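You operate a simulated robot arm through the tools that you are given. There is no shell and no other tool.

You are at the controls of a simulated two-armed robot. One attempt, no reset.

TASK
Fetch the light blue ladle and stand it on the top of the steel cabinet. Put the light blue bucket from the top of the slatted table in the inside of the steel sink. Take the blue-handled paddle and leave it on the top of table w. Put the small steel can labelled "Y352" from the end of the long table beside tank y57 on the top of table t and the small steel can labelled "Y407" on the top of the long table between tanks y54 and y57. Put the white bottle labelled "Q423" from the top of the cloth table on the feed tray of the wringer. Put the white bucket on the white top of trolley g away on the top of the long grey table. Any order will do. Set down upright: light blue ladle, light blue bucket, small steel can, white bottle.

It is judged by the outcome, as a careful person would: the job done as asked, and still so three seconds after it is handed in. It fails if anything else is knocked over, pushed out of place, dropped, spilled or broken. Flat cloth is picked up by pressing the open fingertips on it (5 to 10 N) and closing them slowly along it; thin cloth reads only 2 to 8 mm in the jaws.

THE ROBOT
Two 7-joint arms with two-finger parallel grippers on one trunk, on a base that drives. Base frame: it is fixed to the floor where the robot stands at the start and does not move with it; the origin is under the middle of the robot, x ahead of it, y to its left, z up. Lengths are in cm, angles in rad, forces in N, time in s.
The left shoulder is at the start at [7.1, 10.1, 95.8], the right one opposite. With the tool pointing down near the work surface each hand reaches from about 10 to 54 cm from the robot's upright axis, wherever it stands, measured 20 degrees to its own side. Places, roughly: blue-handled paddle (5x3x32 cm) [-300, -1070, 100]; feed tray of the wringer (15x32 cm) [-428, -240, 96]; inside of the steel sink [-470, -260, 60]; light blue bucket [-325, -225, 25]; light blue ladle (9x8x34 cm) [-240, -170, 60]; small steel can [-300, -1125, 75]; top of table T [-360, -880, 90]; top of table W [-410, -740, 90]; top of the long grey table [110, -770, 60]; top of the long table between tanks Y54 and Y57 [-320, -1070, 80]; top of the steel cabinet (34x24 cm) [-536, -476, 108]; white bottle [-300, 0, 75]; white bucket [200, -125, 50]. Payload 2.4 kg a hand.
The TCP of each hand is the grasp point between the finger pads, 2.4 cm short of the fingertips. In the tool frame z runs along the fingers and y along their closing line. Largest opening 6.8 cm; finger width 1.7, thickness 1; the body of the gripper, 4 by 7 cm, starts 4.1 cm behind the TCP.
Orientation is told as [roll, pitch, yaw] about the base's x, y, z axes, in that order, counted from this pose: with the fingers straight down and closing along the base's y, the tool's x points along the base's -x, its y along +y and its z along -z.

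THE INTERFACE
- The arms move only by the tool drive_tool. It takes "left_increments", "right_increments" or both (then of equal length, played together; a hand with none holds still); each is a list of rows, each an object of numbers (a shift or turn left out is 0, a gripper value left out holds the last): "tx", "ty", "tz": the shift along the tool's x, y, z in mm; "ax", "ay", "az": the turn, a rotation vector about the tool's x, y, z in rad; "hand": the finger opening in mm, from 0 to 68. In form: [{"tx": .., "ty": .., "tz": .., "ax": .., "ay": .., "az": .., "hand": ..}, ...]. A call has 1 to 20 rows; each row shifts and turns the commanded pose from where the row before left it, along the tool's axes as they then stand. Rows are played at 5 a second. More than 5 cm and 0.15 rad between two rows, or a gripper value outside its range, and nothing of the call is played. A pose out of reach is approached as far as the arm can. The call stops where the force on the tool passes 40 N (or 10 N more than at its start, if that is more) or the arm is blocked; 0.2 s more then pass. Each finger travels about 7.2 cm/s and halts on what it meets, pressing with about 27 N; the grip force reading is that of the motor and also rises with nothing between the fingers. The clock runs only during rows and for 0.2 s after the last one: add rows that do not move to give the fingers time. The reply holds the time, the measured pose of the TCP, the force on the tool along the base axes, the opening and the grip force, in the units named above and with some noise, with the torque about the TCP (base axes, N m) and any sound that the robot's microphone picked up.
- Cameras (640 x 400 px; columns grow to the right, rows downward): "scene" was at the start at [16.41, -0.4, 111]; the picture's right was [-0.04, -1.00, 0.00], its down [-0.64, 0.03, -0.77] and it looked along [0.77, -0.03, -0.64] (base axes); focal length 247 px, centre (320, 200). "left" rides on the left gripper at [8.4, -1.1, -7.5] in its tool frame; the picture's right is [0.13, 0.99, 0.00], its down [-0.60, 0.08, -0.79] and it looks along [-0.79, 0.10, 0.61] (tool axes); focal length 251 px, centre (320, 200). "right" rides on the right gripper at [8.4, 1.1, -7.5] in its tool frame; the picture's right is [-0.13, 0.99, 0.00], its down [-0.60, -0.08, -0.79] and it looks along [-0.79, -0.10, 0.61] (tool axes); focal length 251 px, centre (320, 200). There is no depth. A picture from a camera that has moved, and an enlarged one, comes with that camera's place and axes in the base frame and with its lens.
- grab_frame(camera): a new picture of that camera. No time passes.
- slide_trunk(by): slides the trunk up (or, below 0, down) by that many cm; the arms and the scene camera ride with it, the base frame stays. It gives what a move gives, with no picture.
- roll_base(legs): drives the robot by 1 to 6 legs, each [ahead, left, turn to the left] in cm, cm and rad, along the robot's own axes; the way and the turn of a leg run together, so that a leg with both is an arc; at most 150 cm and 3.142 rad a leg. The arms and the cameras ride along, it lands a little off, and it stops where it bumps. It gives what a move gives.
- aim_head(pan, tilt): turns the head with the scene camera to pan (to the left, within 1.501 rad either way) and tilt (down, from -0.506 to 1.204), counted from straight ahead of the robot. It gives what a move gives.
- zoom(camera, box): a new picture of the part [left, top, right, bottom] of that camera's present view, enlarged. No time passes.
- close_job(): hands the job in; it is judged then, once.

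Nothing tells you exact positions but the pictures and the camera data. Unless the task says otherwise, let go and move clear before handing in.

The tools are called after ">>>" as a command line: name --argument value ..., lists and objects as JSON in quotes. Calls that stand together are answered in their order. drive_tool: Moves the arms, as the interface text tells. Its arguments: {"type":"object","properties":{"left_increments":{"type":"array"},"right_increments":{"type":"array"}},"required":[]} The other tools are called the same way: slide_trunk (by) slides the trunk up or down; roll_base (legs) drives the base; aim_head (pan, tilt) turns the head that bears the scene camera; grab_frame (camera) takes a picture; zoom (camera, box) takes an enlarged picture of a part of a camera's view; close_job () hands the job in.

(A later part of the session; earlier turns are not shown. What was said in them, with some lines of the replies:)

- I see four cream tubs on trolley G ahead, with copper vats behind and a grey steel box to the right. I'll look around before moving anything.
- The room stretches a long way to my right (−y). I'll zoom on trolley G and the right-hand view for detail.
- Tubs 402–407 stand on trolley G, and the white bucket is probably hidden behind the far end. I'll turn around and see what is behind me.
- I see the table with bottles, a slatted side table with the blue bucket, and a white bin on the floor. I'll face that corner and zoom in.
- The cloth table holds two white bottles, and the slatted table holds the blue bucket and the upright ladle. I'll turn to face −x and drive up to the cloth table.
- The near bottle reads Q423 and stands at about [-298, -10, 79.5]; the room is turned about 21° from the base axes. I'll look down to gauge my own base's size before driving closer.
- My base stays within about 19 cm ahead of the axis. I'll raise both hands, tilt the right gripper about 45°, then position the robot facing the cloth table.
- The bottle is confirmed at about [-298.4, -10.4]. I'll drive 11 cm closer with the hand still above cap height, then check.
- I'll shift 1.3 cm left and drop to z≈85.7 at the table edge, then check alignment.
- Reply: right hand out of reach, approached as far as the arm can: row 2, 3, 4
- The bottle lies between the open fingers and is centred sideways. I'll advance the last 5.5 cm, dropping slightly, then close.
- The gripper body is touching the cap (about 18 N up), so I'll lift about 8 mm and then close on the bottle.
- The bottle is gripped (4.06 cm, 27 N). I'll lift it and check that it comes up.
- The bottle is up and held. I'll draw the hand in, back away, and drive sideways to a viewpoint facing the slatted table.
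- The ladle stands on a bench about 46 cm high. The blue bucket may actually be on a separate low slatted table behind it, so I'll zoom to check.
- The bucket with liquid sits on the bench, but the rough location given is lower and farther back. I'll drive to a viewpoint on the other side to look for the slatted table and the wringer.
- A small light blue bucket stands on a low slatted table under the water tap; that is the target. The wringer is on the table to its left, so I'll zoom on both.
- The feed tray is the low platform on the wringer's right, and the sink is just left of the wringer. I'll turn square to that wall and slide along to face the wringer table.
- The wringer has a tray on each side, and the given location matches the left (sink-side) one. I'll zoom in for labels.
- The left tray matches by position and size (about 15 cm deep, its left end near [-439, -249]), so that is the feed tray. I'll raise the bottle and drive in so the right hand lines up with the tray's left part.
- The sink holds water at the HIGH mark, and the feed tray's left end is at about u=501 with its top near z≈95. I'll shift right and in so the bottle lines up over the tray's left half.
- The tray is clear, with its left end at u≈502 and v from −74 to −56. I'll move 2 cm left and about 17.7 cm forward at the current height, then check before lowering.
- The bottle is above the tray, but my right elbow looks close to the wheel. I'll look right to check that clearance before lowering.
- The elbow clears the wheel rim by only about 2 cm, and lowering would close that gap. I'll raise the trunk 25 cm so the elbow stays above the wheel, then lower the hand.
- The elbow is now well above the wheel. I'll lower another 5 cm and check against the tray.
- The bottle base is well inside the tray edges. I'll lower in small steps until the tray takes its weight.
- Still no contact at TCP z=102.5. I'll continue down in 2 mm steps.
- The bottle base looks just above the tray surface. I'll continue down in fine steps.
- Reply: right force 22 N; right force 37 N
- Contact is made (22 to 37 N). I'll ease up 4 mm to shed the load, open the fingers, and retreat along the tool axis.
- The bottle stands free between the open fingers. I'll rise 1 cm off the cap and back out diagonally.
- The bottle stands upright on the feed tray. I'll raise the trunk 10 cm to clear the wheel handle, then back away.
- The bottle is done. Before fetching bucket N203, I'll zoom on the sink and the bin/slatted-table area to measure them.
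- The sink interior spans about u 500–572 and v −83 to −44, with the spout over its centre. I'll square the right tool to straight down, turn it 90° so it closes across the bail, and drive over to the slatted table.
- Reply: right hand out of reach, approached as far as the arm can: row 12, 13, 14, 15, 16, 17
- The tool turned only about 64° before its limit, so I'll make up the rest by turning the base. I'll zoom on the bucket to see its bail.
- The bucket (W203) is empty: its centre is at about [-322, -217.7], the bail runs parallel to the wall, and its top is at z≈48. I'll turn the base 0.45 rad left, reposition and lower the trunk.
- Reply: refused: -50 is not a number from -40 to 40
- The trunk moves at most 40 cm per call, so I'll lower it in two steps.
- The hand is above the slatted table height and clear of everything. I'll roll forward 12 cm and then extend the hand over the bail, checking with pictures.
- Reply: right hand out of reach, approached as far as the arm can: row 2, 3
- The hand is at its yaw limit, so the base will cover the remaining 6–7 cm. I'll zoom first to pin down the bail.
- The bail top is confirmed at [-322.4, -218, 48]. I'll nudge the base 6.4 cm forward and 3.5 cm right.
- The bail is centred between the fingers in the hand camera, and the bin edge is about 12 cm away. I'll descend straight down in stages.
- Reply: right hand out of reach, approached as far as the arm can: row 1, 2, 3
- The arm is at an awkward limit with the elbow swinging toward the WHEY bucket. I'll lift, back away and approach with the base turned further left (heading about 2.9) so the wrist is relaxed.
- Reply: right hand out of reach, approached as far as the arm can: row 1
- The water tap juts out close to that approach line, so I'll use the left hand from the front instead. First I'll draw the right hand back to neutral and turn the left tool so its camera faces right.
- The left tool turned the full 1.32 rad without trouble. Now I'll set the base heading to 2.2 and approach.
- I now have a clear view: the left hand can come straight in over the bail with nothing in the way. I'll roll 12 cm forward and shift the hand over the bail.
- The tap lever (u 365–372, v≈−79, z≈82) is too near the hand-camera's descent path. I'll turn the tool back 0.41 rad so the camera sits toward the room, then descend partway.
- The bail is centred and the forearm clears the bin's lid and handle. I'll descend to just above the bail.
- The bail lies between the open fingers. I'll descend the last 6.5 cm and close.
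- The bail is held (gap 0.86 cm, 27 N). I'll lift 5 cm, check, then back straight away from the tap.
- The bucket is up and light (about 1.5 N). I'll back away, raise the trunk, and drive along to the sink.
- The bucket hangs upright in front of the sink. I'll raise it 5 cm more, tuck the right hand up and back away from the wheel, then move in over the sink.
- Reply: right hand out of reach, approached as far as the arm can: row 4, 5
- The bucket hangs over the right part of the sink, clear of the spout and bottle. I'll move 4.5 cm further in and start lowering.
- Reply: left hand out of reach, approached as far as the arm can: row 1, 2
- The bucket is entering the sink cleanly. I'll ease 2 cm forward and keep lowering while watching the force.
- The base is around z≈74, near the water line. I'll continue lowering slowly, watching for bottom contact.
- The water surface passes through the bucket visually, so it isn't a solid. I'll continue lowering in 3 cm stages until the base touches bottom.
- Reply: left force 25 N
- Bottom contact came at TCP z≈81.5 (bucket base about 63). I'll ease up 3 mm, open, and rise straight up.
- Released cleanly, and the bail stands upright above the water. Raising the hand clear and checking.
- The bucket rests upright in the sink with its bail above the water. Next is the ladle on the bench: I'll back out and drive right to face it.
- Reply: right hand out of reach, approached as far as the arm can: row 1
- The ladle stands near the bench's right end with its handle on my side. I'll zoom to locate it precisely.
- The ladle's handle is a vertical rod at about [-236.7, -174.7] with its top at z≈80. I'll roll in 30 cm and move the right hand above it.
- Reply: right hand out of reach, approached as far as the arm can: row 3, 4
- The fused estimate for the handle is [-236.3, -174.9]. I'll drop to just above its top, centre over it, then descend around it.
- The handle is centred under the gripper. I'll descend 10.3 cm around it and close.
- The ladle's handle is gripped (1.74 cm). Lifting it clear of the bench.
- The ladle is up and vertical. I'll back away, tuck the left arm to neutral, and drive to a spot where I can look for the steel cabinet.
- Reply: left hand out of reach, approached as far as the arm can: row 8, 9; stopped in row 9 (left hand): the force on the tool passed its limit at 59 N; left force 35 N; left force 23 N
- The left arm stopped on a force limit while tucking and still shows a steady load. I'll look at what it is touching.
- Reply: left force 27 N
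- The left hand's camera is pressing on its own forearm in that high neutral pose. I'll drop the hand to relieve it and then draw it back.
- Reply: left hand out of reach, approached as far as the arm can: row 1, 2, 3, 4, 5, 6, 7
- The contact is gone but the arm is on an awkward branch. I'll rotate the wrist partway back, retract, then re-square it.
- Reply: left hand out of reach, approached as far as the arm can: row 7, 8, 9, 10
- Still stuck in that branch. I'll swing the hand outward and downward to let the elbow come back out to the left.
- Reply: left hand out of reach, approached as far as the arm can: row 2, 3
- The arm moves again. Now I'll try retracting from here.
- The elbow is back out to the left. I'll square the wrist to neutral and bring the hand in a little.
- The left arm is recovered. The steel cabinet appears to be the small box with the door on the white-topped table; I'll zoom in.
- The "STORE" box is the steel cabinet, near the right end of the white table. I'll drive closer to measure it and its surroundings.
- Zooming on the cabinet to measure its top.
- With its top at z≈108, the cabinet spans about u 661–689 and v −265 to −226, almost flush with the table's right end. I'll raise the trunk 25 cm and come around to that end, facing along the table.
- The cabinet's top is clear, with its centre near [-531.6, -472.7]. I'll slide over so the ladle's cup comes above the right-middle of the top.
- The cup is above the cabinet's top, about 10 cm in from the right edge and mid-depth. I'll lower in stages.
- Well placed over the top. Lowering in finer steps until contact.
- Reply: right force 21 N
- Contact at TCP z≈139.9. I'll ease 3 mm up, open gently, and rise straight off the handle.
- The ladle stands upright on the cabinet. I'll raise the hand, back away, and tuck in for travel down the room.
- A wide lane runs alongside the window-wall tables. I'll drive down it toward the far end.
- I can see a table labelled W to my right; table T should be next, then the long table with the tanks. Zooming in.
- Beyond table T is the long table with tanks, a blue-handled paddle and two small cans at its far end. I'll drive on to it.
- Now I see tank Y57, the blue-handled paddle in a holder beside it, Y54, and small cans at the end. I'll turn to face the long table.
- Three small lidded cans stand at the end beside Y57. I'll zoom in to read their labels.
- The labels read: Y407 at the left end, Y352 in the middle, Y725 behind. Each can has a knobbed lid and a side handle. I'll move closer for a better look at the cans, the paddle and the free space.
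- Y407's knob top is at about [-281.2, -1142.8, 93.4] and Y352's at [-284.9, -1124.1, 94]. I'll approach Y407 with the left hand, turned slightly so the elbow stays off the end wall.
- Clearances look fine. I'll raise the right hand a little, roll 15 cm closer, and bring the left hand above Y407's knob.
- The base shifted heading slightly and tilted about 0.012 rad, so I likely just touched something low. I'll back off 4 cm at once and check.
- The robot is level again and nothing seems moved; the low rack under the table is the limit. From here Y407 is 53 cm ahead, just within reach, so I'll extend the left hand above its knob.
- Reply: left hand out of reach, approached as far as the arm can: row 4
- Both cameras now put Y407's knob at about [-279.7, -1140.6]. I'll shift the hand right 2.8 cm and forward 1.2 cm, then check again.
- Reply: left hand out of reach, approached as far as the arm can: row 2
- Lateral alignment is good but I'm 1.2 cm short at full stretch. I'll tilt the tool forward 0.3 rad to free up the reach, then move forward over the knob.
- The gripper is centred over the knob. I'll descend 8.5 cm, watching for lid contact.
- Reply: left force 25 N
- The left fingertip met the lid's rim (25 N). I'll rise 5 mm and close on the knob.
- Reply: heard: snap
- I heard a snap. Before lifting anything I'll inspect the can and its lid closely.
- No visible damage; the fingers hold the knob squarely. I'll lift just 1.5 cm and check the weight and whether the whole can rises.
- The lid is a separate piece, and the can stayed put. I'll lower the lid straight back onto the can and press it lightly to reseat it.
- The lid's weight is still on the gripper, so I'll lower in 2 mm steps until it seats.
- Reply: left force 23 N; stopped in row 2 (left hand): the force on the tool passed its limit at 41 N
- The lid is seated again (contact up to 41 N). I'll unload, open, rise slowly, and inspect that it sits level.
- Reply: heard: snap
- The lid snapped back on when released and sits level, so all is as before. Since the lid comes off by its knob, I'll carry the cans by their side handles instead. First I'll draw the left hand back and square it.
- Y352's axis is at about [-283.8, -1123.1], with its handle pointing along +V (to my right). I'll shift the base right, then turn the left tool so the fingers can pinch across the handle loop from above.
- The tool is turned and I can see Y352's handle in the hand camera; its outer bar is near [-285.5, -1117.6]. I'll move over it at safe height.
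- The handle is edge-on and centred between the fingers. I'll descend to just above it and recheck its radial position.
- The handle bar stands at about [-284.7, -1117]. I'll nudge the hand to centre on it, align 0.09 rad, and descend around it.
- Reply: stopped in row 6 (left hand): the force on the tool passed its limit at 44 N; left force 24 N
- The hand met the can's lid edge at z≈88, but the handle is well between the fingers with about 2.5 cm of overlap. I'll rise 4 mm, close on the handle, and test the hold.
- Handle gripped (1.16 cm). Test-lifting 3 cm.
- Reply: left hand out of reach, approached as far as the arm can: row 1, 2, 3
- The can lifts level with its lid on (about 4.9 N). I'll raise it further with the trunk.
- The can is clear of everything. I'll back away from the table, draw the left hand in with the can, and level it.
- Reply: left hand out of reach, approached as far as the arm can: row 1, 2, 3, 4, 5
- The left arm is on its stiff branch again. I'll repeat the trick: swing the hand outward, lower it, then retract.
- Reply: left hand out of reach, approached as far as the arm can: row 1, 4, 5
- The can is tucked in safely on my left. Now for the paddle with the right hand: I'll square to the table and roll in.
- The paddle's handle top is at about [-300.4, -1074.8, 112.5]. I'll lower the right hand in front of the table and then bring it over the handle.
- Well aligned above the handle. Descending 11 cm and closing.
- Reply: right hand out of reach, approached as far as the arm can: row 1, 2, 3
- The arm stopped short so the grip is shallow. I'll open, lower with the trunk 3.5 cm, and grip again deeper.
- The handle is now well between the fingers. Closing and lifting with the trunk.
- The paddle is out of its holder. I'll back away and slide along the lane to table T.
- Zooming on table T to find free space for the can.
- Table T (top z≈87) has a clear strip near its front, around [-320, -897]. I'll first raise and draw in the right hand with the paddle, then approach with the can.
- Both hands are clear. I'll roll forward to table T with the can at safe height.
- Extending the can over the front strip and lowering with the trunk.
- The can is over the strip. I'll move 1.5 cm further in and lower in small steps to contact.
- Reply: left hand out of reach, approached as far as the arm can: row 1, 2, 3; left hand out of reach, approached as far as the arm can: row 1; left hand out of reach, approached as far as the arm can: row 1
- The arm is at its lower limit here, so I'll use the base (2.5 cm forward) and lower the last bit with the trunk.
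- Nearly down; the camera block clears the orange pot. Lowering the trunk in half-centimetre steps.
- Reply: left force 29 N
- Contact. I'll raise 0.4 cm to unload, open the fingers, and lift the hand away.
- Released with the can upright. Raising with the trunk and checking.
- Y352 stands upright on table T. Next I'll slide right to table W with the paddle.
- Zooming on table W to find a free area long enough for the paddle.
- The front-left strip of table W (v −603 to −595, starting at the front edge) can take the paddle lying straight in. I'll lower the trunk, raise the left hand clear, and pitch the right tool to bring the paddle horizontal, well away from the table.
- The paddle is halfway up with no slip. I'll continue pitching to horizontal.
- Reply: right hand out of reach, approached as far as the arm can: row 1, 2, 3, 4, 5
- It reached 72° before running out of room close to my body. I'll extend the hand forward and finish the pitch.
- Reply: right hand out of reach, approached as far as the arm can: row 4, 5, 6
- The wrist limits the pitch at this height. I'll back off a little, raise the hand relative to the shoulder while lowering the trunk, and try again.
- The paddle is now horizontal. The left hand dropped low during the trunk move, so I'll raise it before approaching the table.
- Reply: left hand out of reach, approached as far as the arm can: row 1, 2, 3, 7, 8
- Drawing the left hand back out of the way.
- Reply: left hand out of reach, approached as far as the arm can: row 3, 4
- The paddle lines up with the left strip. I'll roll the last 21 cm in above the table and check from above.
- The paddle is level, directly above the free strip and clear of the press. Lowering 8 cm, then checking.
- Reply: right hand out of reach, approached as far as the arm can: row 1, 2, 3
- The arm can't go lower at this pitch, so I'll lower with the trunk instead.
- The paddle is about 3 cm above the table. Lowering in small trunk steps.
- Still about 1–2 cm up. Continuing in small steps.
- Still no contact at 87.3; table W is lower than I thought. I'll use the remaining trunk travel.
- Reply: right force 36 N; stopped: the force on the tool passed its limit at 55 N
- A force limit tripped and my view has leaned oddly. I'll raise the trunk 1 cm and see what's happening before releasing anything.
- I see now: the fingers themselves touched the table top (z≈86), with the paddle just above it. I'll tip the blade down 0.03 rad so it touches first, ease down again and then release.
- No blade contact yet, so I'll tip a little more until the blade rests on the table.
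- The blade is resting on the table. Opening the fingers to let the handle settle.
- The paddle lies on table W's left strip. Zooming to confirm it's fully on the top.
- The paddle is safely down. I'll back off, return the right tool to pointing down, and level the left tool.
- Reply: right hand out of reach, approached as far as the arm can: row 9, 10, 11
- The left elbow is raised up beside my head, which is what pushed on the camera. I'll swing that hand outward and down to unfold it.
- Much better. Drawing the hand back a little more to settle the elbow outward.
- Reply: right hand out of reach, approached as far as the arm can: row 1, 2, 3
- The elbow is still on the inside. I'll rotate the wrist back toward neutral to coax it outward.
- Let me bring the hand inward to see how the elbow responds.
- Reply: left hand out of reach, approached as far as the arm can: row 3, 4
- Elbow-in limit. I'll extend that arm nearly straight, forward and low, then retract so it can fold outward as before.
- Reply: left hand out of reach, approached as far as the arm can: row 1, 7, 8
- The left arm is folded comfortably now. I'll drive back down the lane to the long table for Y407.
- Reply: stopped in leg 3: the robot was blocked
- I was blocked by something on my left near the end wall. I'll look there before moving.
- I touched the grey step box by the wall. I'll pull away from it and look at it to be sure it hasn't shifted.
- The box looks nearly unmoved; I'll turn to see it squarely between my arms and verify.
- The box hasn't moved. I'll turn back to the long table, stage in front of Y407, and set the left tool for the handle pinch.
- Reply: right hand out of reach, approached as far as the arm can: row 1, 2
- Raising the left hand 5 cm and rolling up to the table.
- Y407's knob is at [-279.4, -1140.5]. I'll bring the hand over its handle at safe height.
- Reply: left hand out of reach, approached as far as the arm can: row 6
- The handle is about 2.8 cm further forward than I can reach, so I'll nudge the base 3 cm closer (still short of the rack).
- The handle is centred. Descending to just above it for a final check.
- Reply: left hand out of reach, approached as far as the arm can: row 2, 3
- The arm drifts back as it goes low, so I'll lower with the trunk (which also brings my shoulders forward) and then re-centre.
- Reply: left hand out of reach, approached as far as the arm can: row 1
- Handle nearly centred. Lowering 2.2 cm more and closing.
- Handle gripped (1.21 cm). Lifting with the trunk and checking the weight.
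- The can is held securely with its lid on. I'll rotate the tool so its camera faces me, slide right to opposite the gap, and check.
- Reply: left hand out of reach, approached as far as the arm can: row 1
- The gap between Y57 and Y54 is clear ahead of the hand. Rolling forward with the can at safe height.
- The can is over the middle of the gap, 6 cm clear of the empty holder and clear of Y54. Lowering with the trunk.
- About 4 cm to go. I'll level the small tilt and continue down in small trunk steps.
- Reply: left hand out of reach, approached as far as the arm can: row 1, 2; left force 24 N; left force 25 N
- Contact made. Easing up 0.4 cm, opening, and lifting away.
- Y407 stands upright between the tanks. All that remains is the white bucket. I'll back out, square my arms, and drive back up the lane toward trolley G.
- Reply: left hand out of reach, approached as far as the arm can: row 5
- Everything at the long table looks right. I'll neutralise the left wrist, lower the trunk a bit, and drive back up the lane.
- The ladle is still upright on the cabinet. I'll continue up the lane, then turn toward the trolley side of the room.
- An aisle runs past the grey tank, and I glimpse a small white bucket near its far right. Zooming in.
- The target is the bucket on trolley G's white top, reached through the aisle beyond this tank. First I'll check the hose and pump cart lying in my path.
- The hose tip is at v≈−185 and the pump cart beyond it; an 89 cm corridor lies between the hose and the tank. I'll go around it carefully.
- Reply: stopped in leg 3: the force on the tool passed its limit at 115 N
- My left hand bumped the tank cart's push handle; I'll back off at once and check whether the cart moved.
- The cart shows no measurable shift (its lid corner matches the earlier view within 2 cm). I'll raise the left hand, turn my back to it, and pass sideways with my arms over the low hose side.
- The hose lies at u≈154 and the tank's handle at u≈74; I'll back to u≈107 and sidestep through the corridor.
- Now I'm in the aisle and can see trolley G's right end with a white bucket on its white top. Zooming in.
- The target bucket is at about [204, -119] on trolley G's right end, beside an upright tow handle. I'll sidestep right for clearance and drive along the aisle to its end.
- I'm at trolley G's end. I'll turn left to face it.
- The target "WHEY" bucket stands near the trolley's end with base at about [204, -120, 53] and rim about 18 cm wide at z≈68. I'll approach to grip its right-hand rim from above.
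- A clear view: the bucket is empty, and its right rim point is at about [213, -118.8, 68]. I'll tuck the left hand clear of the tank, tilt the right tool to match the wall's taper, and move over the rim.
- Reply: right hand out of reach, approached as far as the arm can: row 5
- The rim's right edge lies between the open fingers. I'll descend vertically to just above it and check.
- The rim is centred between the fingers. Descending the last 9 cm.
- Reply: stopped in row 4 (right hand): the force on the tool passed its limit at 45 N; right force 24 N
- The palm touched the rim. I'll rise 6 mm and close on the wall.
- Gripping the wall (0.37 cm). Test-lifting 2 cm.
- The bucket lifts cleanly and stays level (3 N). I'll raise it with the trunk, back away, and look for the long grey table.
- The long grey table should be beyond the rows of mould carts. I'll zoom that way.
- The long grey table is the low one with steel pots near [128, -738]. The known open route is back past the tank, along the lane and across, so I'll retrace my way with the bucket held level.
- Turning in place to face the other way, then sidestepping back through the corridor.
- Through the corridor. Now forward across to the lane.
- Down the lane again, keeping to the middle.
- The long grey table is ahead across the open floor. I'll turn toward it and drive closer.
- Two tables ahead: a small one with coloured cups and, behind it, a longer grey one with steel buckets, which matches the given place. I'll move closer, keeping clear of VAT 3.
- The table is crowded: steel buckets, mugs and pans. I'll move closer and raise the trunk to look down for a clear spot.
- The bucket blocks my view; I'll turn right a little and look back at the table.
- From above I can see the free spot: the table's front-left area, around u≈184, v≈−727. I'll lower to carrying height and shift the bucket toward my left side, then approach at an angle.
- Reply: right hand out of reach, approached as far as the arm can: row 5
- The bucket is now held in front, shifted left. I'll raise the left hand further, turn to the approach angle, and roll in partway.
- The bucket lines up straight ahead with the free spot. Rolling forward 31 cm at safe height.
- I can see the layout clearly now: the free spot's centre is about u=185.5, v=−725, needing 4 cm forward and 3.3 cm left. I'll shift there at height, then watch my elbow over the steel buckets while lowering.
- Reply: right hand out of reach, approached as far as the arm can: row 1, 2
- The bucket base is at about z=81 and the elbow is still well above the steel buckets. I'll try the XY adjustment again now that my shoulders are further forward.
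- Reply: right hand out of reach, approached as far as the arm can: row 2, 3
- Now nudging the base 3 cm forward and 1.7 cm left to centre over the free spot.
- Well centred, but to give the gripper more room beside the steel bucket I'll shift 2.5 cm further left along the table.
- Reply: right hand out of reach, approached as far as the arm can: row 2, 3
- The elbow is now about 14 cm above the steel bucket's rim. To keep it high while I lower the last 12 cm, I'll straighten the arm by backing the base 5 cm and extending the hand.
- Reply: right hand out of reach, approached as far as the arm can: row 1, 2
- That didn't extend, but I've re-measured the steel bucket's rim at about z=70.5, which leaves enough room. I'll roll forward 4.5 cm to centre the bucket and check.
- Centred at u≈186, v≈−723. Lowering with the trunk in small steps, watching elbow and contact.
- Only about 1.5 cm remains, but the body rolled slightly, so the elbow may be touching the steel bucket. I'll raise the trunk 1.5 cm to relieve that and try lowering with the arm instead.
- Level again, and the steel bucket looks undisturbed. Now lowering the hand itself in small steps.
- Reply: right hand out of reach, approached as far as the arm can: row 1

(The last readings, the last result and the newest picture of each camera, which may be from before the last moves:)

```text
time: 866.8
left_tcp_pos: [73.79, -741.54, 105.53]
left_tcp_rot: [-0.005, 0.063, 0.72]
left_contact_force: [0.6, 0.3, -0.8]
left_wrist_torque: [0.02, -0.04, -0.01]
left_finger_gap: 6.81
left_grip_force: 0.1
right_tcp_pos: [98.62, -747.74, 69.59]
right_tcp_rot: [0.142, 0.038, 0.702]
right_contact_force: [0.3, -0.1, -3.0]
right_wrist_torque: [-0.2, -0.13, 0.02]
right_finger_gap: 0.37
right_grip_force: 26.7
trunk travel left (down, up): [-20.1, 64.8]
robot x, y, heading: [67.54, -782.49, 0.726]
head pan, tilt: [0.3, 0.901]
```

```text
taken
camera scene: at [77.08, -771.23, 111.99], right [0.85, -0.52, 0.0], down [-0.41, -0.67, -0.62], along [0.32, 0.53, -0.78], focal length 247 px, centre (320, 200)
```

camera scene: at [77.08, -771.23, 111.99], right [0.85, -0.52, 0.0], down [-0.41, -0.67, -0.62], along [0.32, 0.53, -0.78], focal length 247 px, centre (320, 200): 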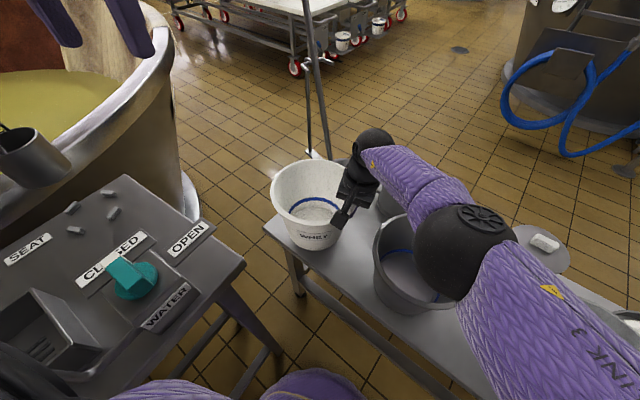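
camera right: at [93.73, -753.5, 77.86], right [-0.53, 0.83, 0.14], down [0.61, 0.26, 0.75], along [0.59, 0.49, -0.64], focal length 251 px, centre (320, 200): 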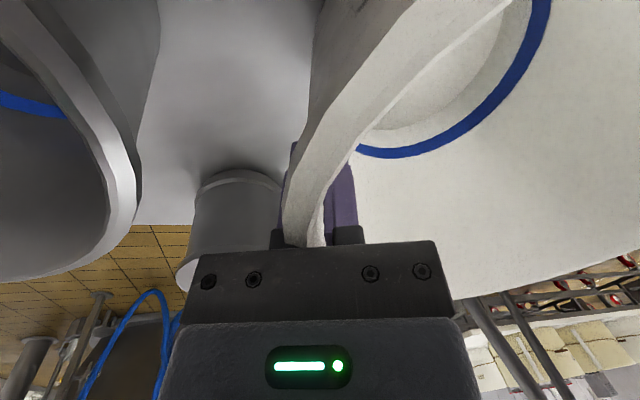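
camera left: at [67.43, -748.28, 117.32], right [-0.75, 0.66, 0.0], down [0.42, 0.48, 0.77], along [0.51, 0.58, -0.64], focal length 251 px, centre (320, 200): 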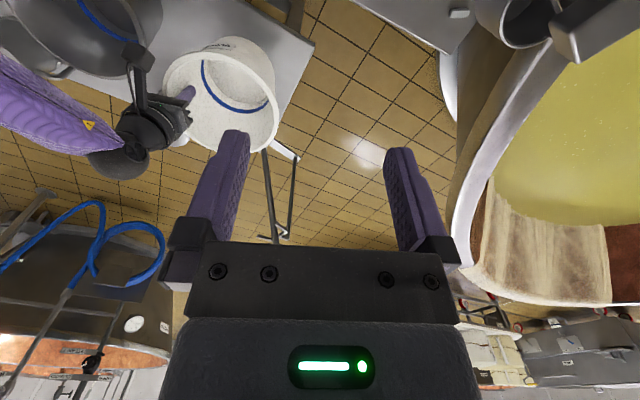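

The arm lowers fine now. Continuing in small steps.

>>> drive_tool --right_increments '[{"tz": 6, "ty": -0.8, "tx": -4}, {}]'

>>> drive_tool --right_increments '[{"tz": 6, "ty": -0.8, "tx": -3}, {}]'

>>> drive_tool --right_increments '[{"tz": 6, "ty": -0.8}, {}]'

>>> grab_frame --camera "scene"

```text
time: 867.4
left_tcp_pos: [73.73, -741.58, 105.69]
left_tcp_rot: [-0.005, 0.063, 0.718]
left_contact_force: [0.8, 0.7, 1.1]
left_wrist_torque: [0.0, 0.02, 0.02]
left_finger_gap: 6.8
left_grip_force: 0.1
right_tcp_pos: [98.69, -747.71, 69.71]
right_tcp_rot: [0.141, 0.036, 0.702]
right_contact_force: [0.6, 1.0, -2.4]
right_wrist_torque: [-0.17, -0.16, 0.01]
right_finger_gap: 0.38
right_grip_force: 27.5
right hand out of reach, approached as far as the arm can: row 1
trunk travel left (down, up): [-20.1, 64.8]
robot x, y, heading: [67.77, -782.31, 0.724]
head pan, tilt: [0.3, 0.901]
```

```text
time: 868.0
left_tcp_pos: [73.71, -741.46, 105.54]
left_tcp_rot: [-0.005, 0.063, 0.72]
left_contact_force: [-0.5, -0.5, -0.4]
left_wrist_torque: [0.02, -0.01, 0.01]
left_finger_gap: 6.78
left_grip_force: 0.1
right_tcp_pos: [98.59, -747.92, 69.07]
right_tcp_rot: [0.143, 0.037, 0.701]
right_contact_force: [1.1, -0.6, -2.2]
right_wrist_torque: [-0.21, -0.11, 0.0]
right_finger_gap: 0.36
right_grip_force: 26.4
right hand out of reach, approached as far as the arm can: row 1
trunk travel left (down, up): [-20.1, 64.8]
robot x, y, heading: [67.96, -782.24, 0.728]
head pan, tilt: [0.3, 0.901]
```

```text
time: 868.6
left_tcp_pos: [73.79, -741.47, 105.49]
left_tcp_rot: [-0.006, 0.062, 0.72]
left_contact_force: [-0.3, 0.1, -0.4]
left_wrist_torque: [0.07, -0.01, -0.03]
left_finger_gap: 6.79
left_grip_force: 0.1
right_tcp_pos: [98.52, -748.08, 68.37]
right_tcp_rot: [0.14, 0.036, 0.7]
right_contact_force: [-0.2, 0.2, -3.1]
right_wrist_torque: [-0.17, -0.12, 0.03]
right_finger_gap: 0.36
right_grip_force: 27.6
trunk travel left (down, up): [-20.1, 64.8]
robot x, y, heading: [67.51, -782.55, 0.723]
head pan, tilt: [0.3, 0.901]
```

```text
taken
camera scene: at [77.07, -771.22, 111.99], right [0.85, -0.52, 0.0], down [-0.41, -0.67, -0.62], along [0.32, 0.53, -0.78], focal length 247 px, centre (320, 200)
```

scene: 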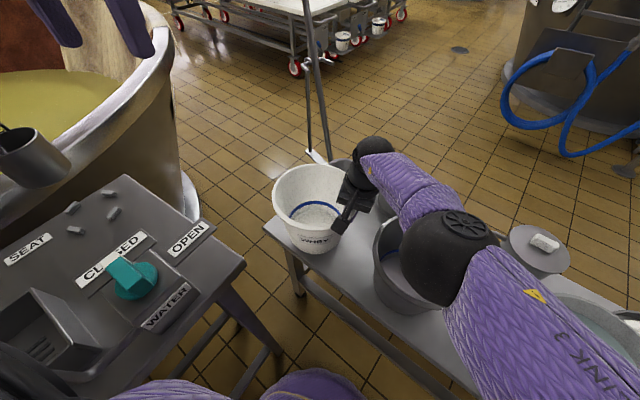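

Still no contact at an estimated 55 cm. Continuing down gently.

>>> drive_tool --right_increments '[{"tz": 5, "ty": -0.7}, {}]'

>>> drive_tool --right_increments '[{"tz": 5, "ty": -0.7}, {}]'

>>> drive_tool --right_increments '[{"tz": 5, "ty": -0.7}, {}]'

>>> zoom --camera "scene" --box '[250, 140, 490, 310]'

```text
time: 869.2
left_tcp_pos: [73.66, -741.6, 105.55]
left_tcp_rot: [-0.006, 0.064, 0.718]
left_contact_force: [0.1, 0.5, -0.5]
left_wrist_torque: [-0.02, -0.01, -0.02]
left_finger_gap: 6.77
left_grip_force: 0.1
right_tcp_pos: [98.55, -748.13, 68.01]
right_tcp_rot: [0.143, 0.037, 0.703]
right_contact_force: [0.2, 0.4, -2.7]
right_wrist_torque: [-0.18, -0.11, 0.03]
right_finger_gap: 0.38
right_grip_force: 27.0
trunk travel left (down, up): [-20.1, 64.8]
robot x, y, heading: [67.74, -782.31, 0.726]
head pan, tilt: [0.3, 0.901]
```

```text
time: 869.8
left_tcp_pos: [73.69, -741.56, 105.55]
left_tcp_rot: [-0.006, 0.064, 0.718]
left_contact_force: [0.0, -0.2, -0.1]
left_wrist_torque: [-0.01, 0.01, -0.01]
left_finger_gap: 6.78
left_grip_force: 0.1
right_tcp_pos: [98.32, -748.31, 67.43]
right_tcp_rot: [0.142, 0.036, 0.701]
right_contact_force: [0.5, -0.5, -1.8]
right_wrist_torque: [-0.15, -0.19, 0.01]
right_finger_gap: 0.36
right_grip_force: 26.9
right hand out of reach, approached as far as the arm can: row 1
trunk travel left (down, up): [-20.1, 64.8]
robot x, y, heading: [67.49, -782.68, 0.724]
head pan, tilt: [0.3, 0.901]
```

```text
time: 870.4
left_tcp_pos: [73.52, -741.7, 105.68]
left_tcp_rot: [-0.004, 0.061, 0.719]
left_contact_force: [0.4, 0.3, -0.8]
left_wrist_torque: [-0.01, 0.0, 0.04]
left_finger_gap: 6.83
left_grip_force: 0.1
right_tcp_pos: [98.12, -748.45, 67.23]
right_tcp_rot: [0.145, 0.034, 0.703]
right_contact_force: [-4.2, -1.2, 24.2]
right_wrist_torque: [0.58, 0.05, 0.13]
right_finger_gap: 0.37
right_grip_force: 27.6
trunk travel left (down, up): [-20.1, 64.8]
robot x, y, heading: [67.93, -782.18, 0.728]
head pan, tilt: [0.3, 0.901]
```

```text
2.35 times, centred on (370, 225) of scene
camera zoom: at [76.92, -771.39, 112.05], right [0.85, -0.52, 0.0], down [-0.41, -0.67, -0.62], along [0.32, 0.53, -0.78], focal length 582 px, centre (202, 141)
```

zoom: 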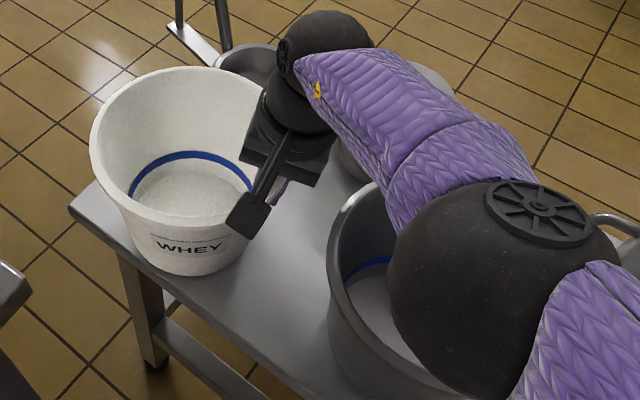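

Contact at TCP z≈67.2; the bucket's base rests on the table. I'll unload slightly and open the fingers just enough to free the wall.

>>> drive_tool --right_increments '[{"tz": -4}, {}, {"hand": 12}, {"hand": 22}, {"hand": 30}, {}]'

>>> grab_frame --camera "right"

>>> zoom --camera "scene" --box '[250, 140, 490, 310]'

```text
time: 871.8
left_tcp_pos: [73.72, -741.53, 105.55]
left_tcp_rot: [-0.005, 0.063, 0.719]
left_contact_force: [0.3, -0.5, -0.2]
left_wrist_torque: [0.03, -0.03, -0.01]
left_finger_gap: 6.81
left_grip_force: 0.1
right_tcp_pos: [98.49, -748.52, 67.46]
right_tcp_rot: [0.141, 0.038, 0.702]
right_contact_force: [-0.7, 0.9, 0.2]
right_wrist_torque: [0.01, 0.02, -0.03]
right_finger_gap: 3.02
right_grip_force: 0.0
trunk travel left (down, up): [-20.1, 64.8]
robot x, y, heading: [67.41, -782.54, 0.727]
head pan, tilt: [0.3, 0.901]
```

```text
taken
camera right: at [92.3, -753.55, 75.21], right [-0.53, 0.84, 0.14], down [0.61, 0.26, 0.75], along [0.59, 0.48, -0.65], focal length 251 px, centre (320, 200)
```

right: 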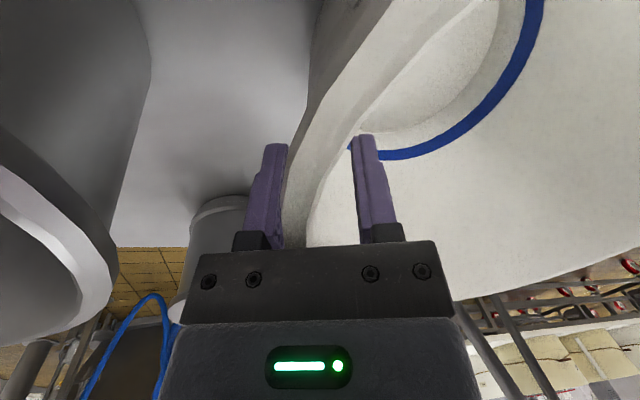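

```text
2.35 times, centred on (370, 225) of scene
camera zoom: at [77.07, -771.24, 111.99], right [0.85, -0.52, 0.0], down [-0.41, -0.67, -0.62], along [0.32, 0.53, -0.78], focal length 582 px, centre (202, 141)
```

zoom: 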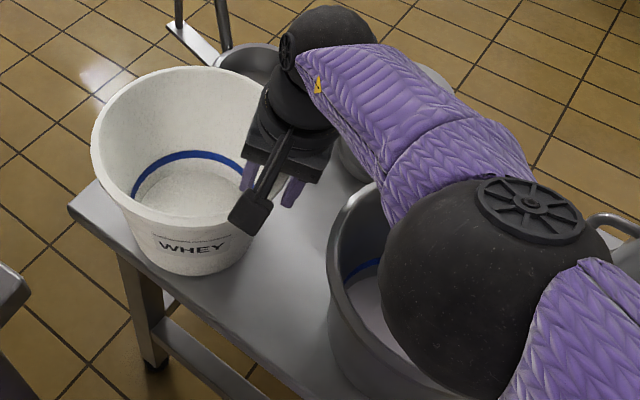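

The wall is free between the fingers. I'll open slightly more and raise straight up with the trunk.

>>> drive_tool --right_increments '[{"hand": 40}, {}]'

>>> slide_trunk --by 5

>>> grab_frame --camera "right"

>>> slide_trunk --by 12

>>> grab_frame --camera "scene"

```text
time: 872.4
left_tcp_pos: [73.59, -741.47, 105.54]
left_tcp_rot: [-0.005, 0.061, 0.72]
left_contact_force: [-0.4, 0.1, 0.0]
left_wrist_torque: [-0.03, 0.03, -0.03]
left_finger_gap: 6.82
left_grip_force: 0.1
right_tcp_pos: [98.5, -748.46, 67.35]
right_tcp_rot: [0.142, 0.037, 0.704]
right_contact_force: [1.4, -1.1, -0.1]
right_wrist_torque: [0.01, 0.02, 0.03]
right_finger_gap: 3.99
right_grip_force: 0.1
trunk travel left (down, up): [-20.1, 64.8]
robot x, y, heading: [67.89, -782.5, 0.723]
head pan, tilt: [0.3, 0.901]
```

```text
time: 873.4
left_tcp_pos: [73.77, -741.48, 110.44]
left_tcp_rot: [-0.005, 0.064, 0.719]
left_contact_force: [0.2, 0.1, 0.9]
left_wrist_torque: [-0.01, -0.02, -0.02]
left_finger_gap: 6.8
left_grip_force: 0.0
right_tcp_pos: [98.54, -748.38, 73.66]
right_tcp_rot: [0.142, 0.006, 0.701]
right_contact_force: [0.0, -0.2, -0.7]
right_wrist_torque: [0.03, -0.01, -0.01]
right_finger_gap: 4.0
right_grip_force: 0.0
trunk travel left (down, up): [-25.1, 59.8]
robot x, y, heading: [67.65, -782.6, 0.727]
head pan, tilt: [0.3, 0.901]
```

```text
taken
camera right: at [92.2, -753.7, 81.22], right [-0.53, 0.83, 0.14], down [0.59, 0.25, 0.77], along [0.61, 0.49, -0.62], focal length 251 px, centre (320, 200)
```

right: 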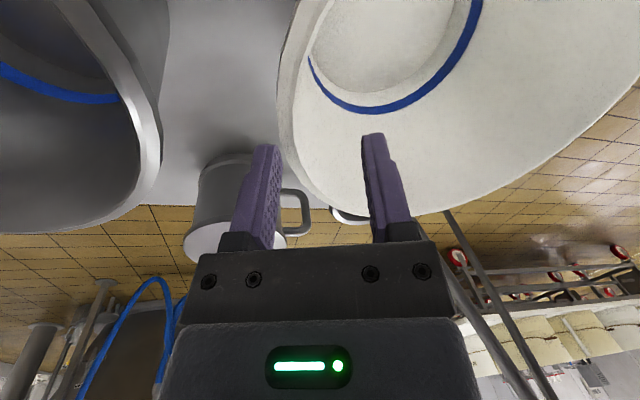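

```text
time: 874.9
left_tcp_pos: [73.64, -741.53, 122.49]
left_tcp_rot: [-0.006, 0.063, 0.72]
left_contact_force: [0.2, 0.4, -0.2]
left_wrist_torque: [-0.02, 0.01, -0.01]
left_finger_gap: 6.78
left_grip_force: 0.0
right_tcp_pos: [98.66, -748.21, 88.48]
right_tcp_rot: [0.144, -0.059, 0.701]
right_contact_force: [0.0, 0.4, 0.7]
right_wrist_torque: [0.02, -0.01, 0.0]
right_finger_gap: 4.01
right_grip_force: 0.0
trunk travel left (down, up): [-37.1, 47.8]
robot x, y, heading: [67.82, -782.69, 0.722]
head pan, tilt: [0.3, 0.901]
```

```text
taken
camera scene: at [74.37, -773.62, 129.21], right [0.85, -0.52, 0.0], down [-0.41, -0.67, -0.62], along [0.32, 0.53, -0.78], focal length 247 px, centre (320, 200)
```

scene: 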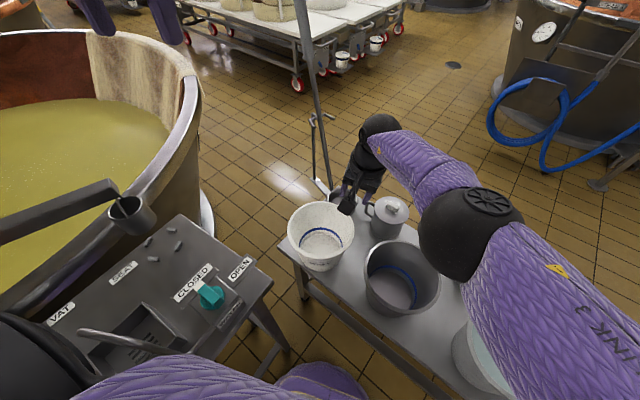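

The white bucket stands upright on the long grey table and the hand is clear. I'll rise a bit more, back away, and check the table from a distance.

>>> slide_trunk --by 14

>>> roll_base --legs '[[-60, 0, 0]]'

>>> aim_head --pan 0.0 --tilt 0.6

>>> grab_frame --camera "scene"

>>> zoom --camera "scene" --box '[200, 80, 440, 240]'

```text
time: 876.5
left_tcp_pos: [73.65, -741.43, 136.48]
left_tcp_rot: [-0.005, 0.063, 0.72]
left_contact_force: [0.9, -0.1, -0.1]
left_wrist_torque: [-0.01, -0.02, -0.01]
left_finger_gap: 6.78
left_grip_force: 0.2
right_tcp_pos: [98.72, -748.23, 104.38]
right_tcp_rot: [0.145, -0.105, 0.702]
right_contact_force: [0.2, -1.0, -1.0]
right_wrist_torque: [0.01, -0.02, 0.0]
right_finger_gap: 4.04
right_grip_force: 0.0
trunk travel left (down, up): [-51.1, 33.8]
robot x, y, heading: [67.78, -782.57, 0.725]
head pan, tilt: [0.3, 0.901]
```

```text
time: 879.9
left_tcp_pos: [29.19, -780.96, 136.48]
left_tcp_rot: [-0.007, 0.063, 0.72]
left_contact_force: [0.0, -0.7, 0.6]
left_wrist_torque: [-0.01, -0.01, -0.01]
left_finger_gap: 6.79
left_grip_force: 0.1
right_tcp_pos: [54.22, -787.73, 104.54]
right_tcp_rot: [0.148, -0.104, 0.702]
right_contact_force: [0.0, -0.5, 0.8]
right_wrist_torque: [-0.02, -0.02, -0.01]
right_finger_gap: 3.99
right_grip_force: 0.0
trunk travel left (down, up): [-51.1, 33.8]
robot x, y, heading: [23.25, -822.42, 0.726]
head pan, tilt: [0.3, 0.901]
```

```text
time: 880.7
left_tcp_pos: [29.08, -781.03, 136.62]
left_tcp_rot: [-0.004, 0.063, 0.721]
left_contact_force: [-0.4, 0.4, -0.4]
left_wrist_torque: [0.0, -0.02, -0.01]
left_finger_gap: 6.8
left_grip_force: 0.1
right_tcp_pos: [54.18, -787.8, 104.55]
right_tcp_rot: [0.145, -0.102, 0.704]
right_contact_force: [0.4, -0.3, 0.6]
right_wrist_torque: [-0.01, -0.05, -0.02]
right_finger_gap: 4.02
right_grip_force: 0.1
trunk travel left (down, up): [-51.1, 33.8]
robot x, y, heading: [23.28, -821.91, 0.723]
head pan, tilt: [0.0, 0.6]
```

```text
taken
camera scene: at [31.28, -814.81, 145.77], right [0.66, -0.75, 0.0], down [-0.42, -0.38, -0.82], along [0.62, 0.55, -0.57], focal length 247 px, centre (320, 200)
```

scene: 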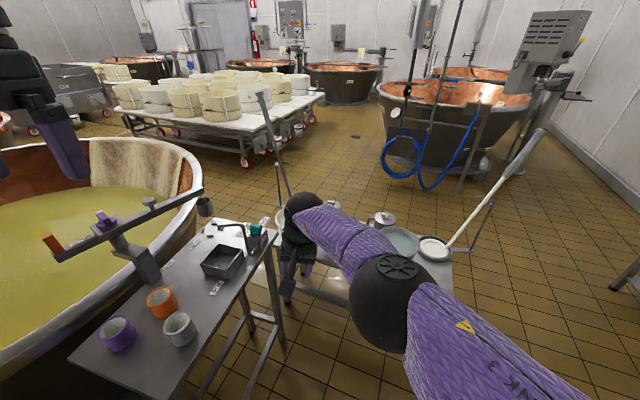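

```text
2.50 times, centred on (320, 160) of scene
camera zoom: at [31.28, -814.81, 145.77], right [0.66, -0.75, 0.0], down [-0.42, -0.38, -0.82], along [0.62, 0.55, -0.57], focal length 618 px, centre (320, 300)
```

zoom: 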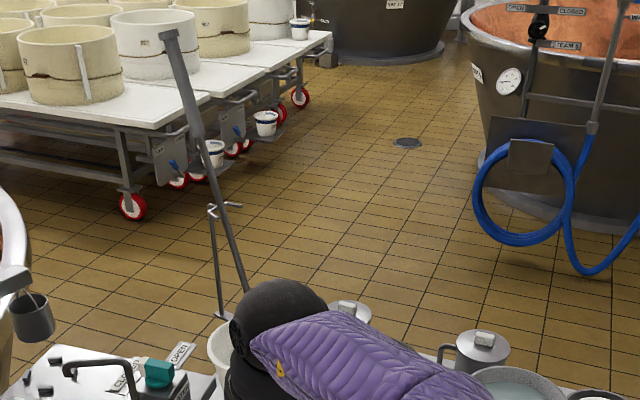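

My arm hides the table; I'll turn right and look back at it to verify.

>>> roll_base --legs '[[-15, 0, 0], [0, 0, -0.95]]'

>>> aim_head --pan 0.75 --tilt 0.6

>>> grab_frame --camera "scene"

>>> zoom --camera "scene" --box '[240, 110, 460, 260]'

```text
time: 884.5
left_tcp_pos: [48.86, -812.78, 136.44]
left_tcp_rot: [-0.004, 0.063, -0.231]
left_contact_force: [0.4, 0.3, -1.2]
left_wrist_torque: [-0.01, -0.01, 0.0]
left_finger_gap: 6.79
left_grip_force: 0.0
right_tcp_pos: [57.99, -837.01, 104.54]
right_tcp_rot: [0.147, -0.103, -0.247]
right_contact_force: [0.0, 0.5, 0.1]
right_wrist_torque: [0.02, -0.02, 0.0]
right_finger_gap: 3.99
right_grip_force: 0.1
trunk travel left (down, up): [-51.1, 33.8]
robot x, y, heading: [12.12, -832.04, -0.225]
head pan, tilt: [0.0, 0.6]
```

```text
time: 885.6
left_tcp_pos: [48.98, -812.82, 136.56]
left_tcp_rot: [-0.005, 0.064, -0.231]
left_contact_force: [0.3, 0.1, 0.0]
left_wrist_torque: [0.01, -0.02, 0.0]
left_finger_gap: 6.79
left_grip_force: 0.1
right_tcp_pos: [58.0, -837.04, 104.54]
right_tcp_rot: [0.146, -0.104, -0.251]
right_contact_force: [-0.4, 0.3, 0.8]
right_wrist_torque: [0.01, 0.0, 0.01]
right_finger_gap: 4.0
right_grip_force: 0.1
trunk travel left (down, up): [-51.1, 33.8]
robot x, y, heading: [12.42, -831.61, -0.23]
head pan, tilt: [0.75, 0.6]
```

```text
taken
camera scene: at [21.73, -827.79, 145.78], right [0.5, -0.87, 0.0], down [-0.49, -0.28, -0.82], along [0.71, 0.41, -0.57], focal length 247 px, centre (320, 200)
```

scene: 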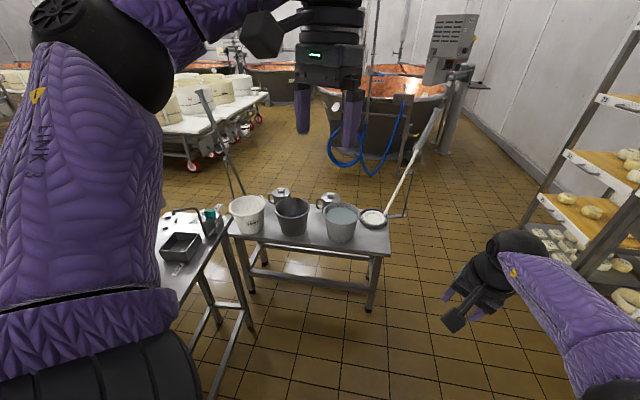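

```text
2.67 times, centred on (350, 185) of scene
camera zoom: at [21.73, -827.79, 145.78], right [0.5, -0.87, 0.0], down [-0.49, -0.28, -0.82], along [0.71, 0.41, -0.57], focal length 659 px, centre (240, 240)
```

zoom: 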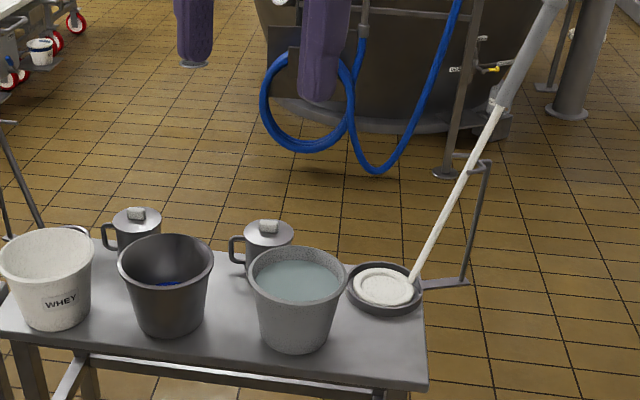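

All seven items are where they were asked for, both hands are empty and clear, and the white bucket stands upright with its neighbours in place. Handing the job in.

>>> close_job

```text
The job is handed in.
```

The job is handed in, with all seven things where you asked. I checked each by camera after placing it. The ladle, light blue bucket, both cans and the bottle are upright.

| Item | Where it is now |
|---|---|
| Light blue ladle | Standing on the top of the steel cabinet (the box marked STORE) |
| Light blue bucket (W203) | On the bottom of the steel sink, with the bail above the water |
| Blue-handled paddle | Lying on table W near its left end, handle end right at the front edge |
| Can Y352 | Near the front of table T, lid on |
| Can Y407 | On the long table between tanks Y54 and Y57, lid on |
| White bottle Q423 | On the left (sink-side) tray of the wringer |
| White bucket from trolley G (labelled WHEY) | On the front left of the long grey table |

- **Wringer tray:** the wringer has two unlabelled trays. I took the left one as the feed tray because it matched the place you gave.
- **Sink:** it is full of water, so the bucket is nearly submerged. I left the drain valve closed.
- **Can Y407:** I first gripped it by the lid knob and the lid came off. I put it straight back, it snapped on, and I then carried the can by its handle.
- **Things I touched:**
  - My hand hit the push handle of the grey tank cart by trolley G hard (115 N). I found no measurable shift.
  - I bumped the grey box by the end wall. I found no shift there either.
  - My base may have touched the rack under the long table. Nothing there looked moved.
  - My elbow may have brushed a steel bucket on the long grey table. It looked undisturbed.
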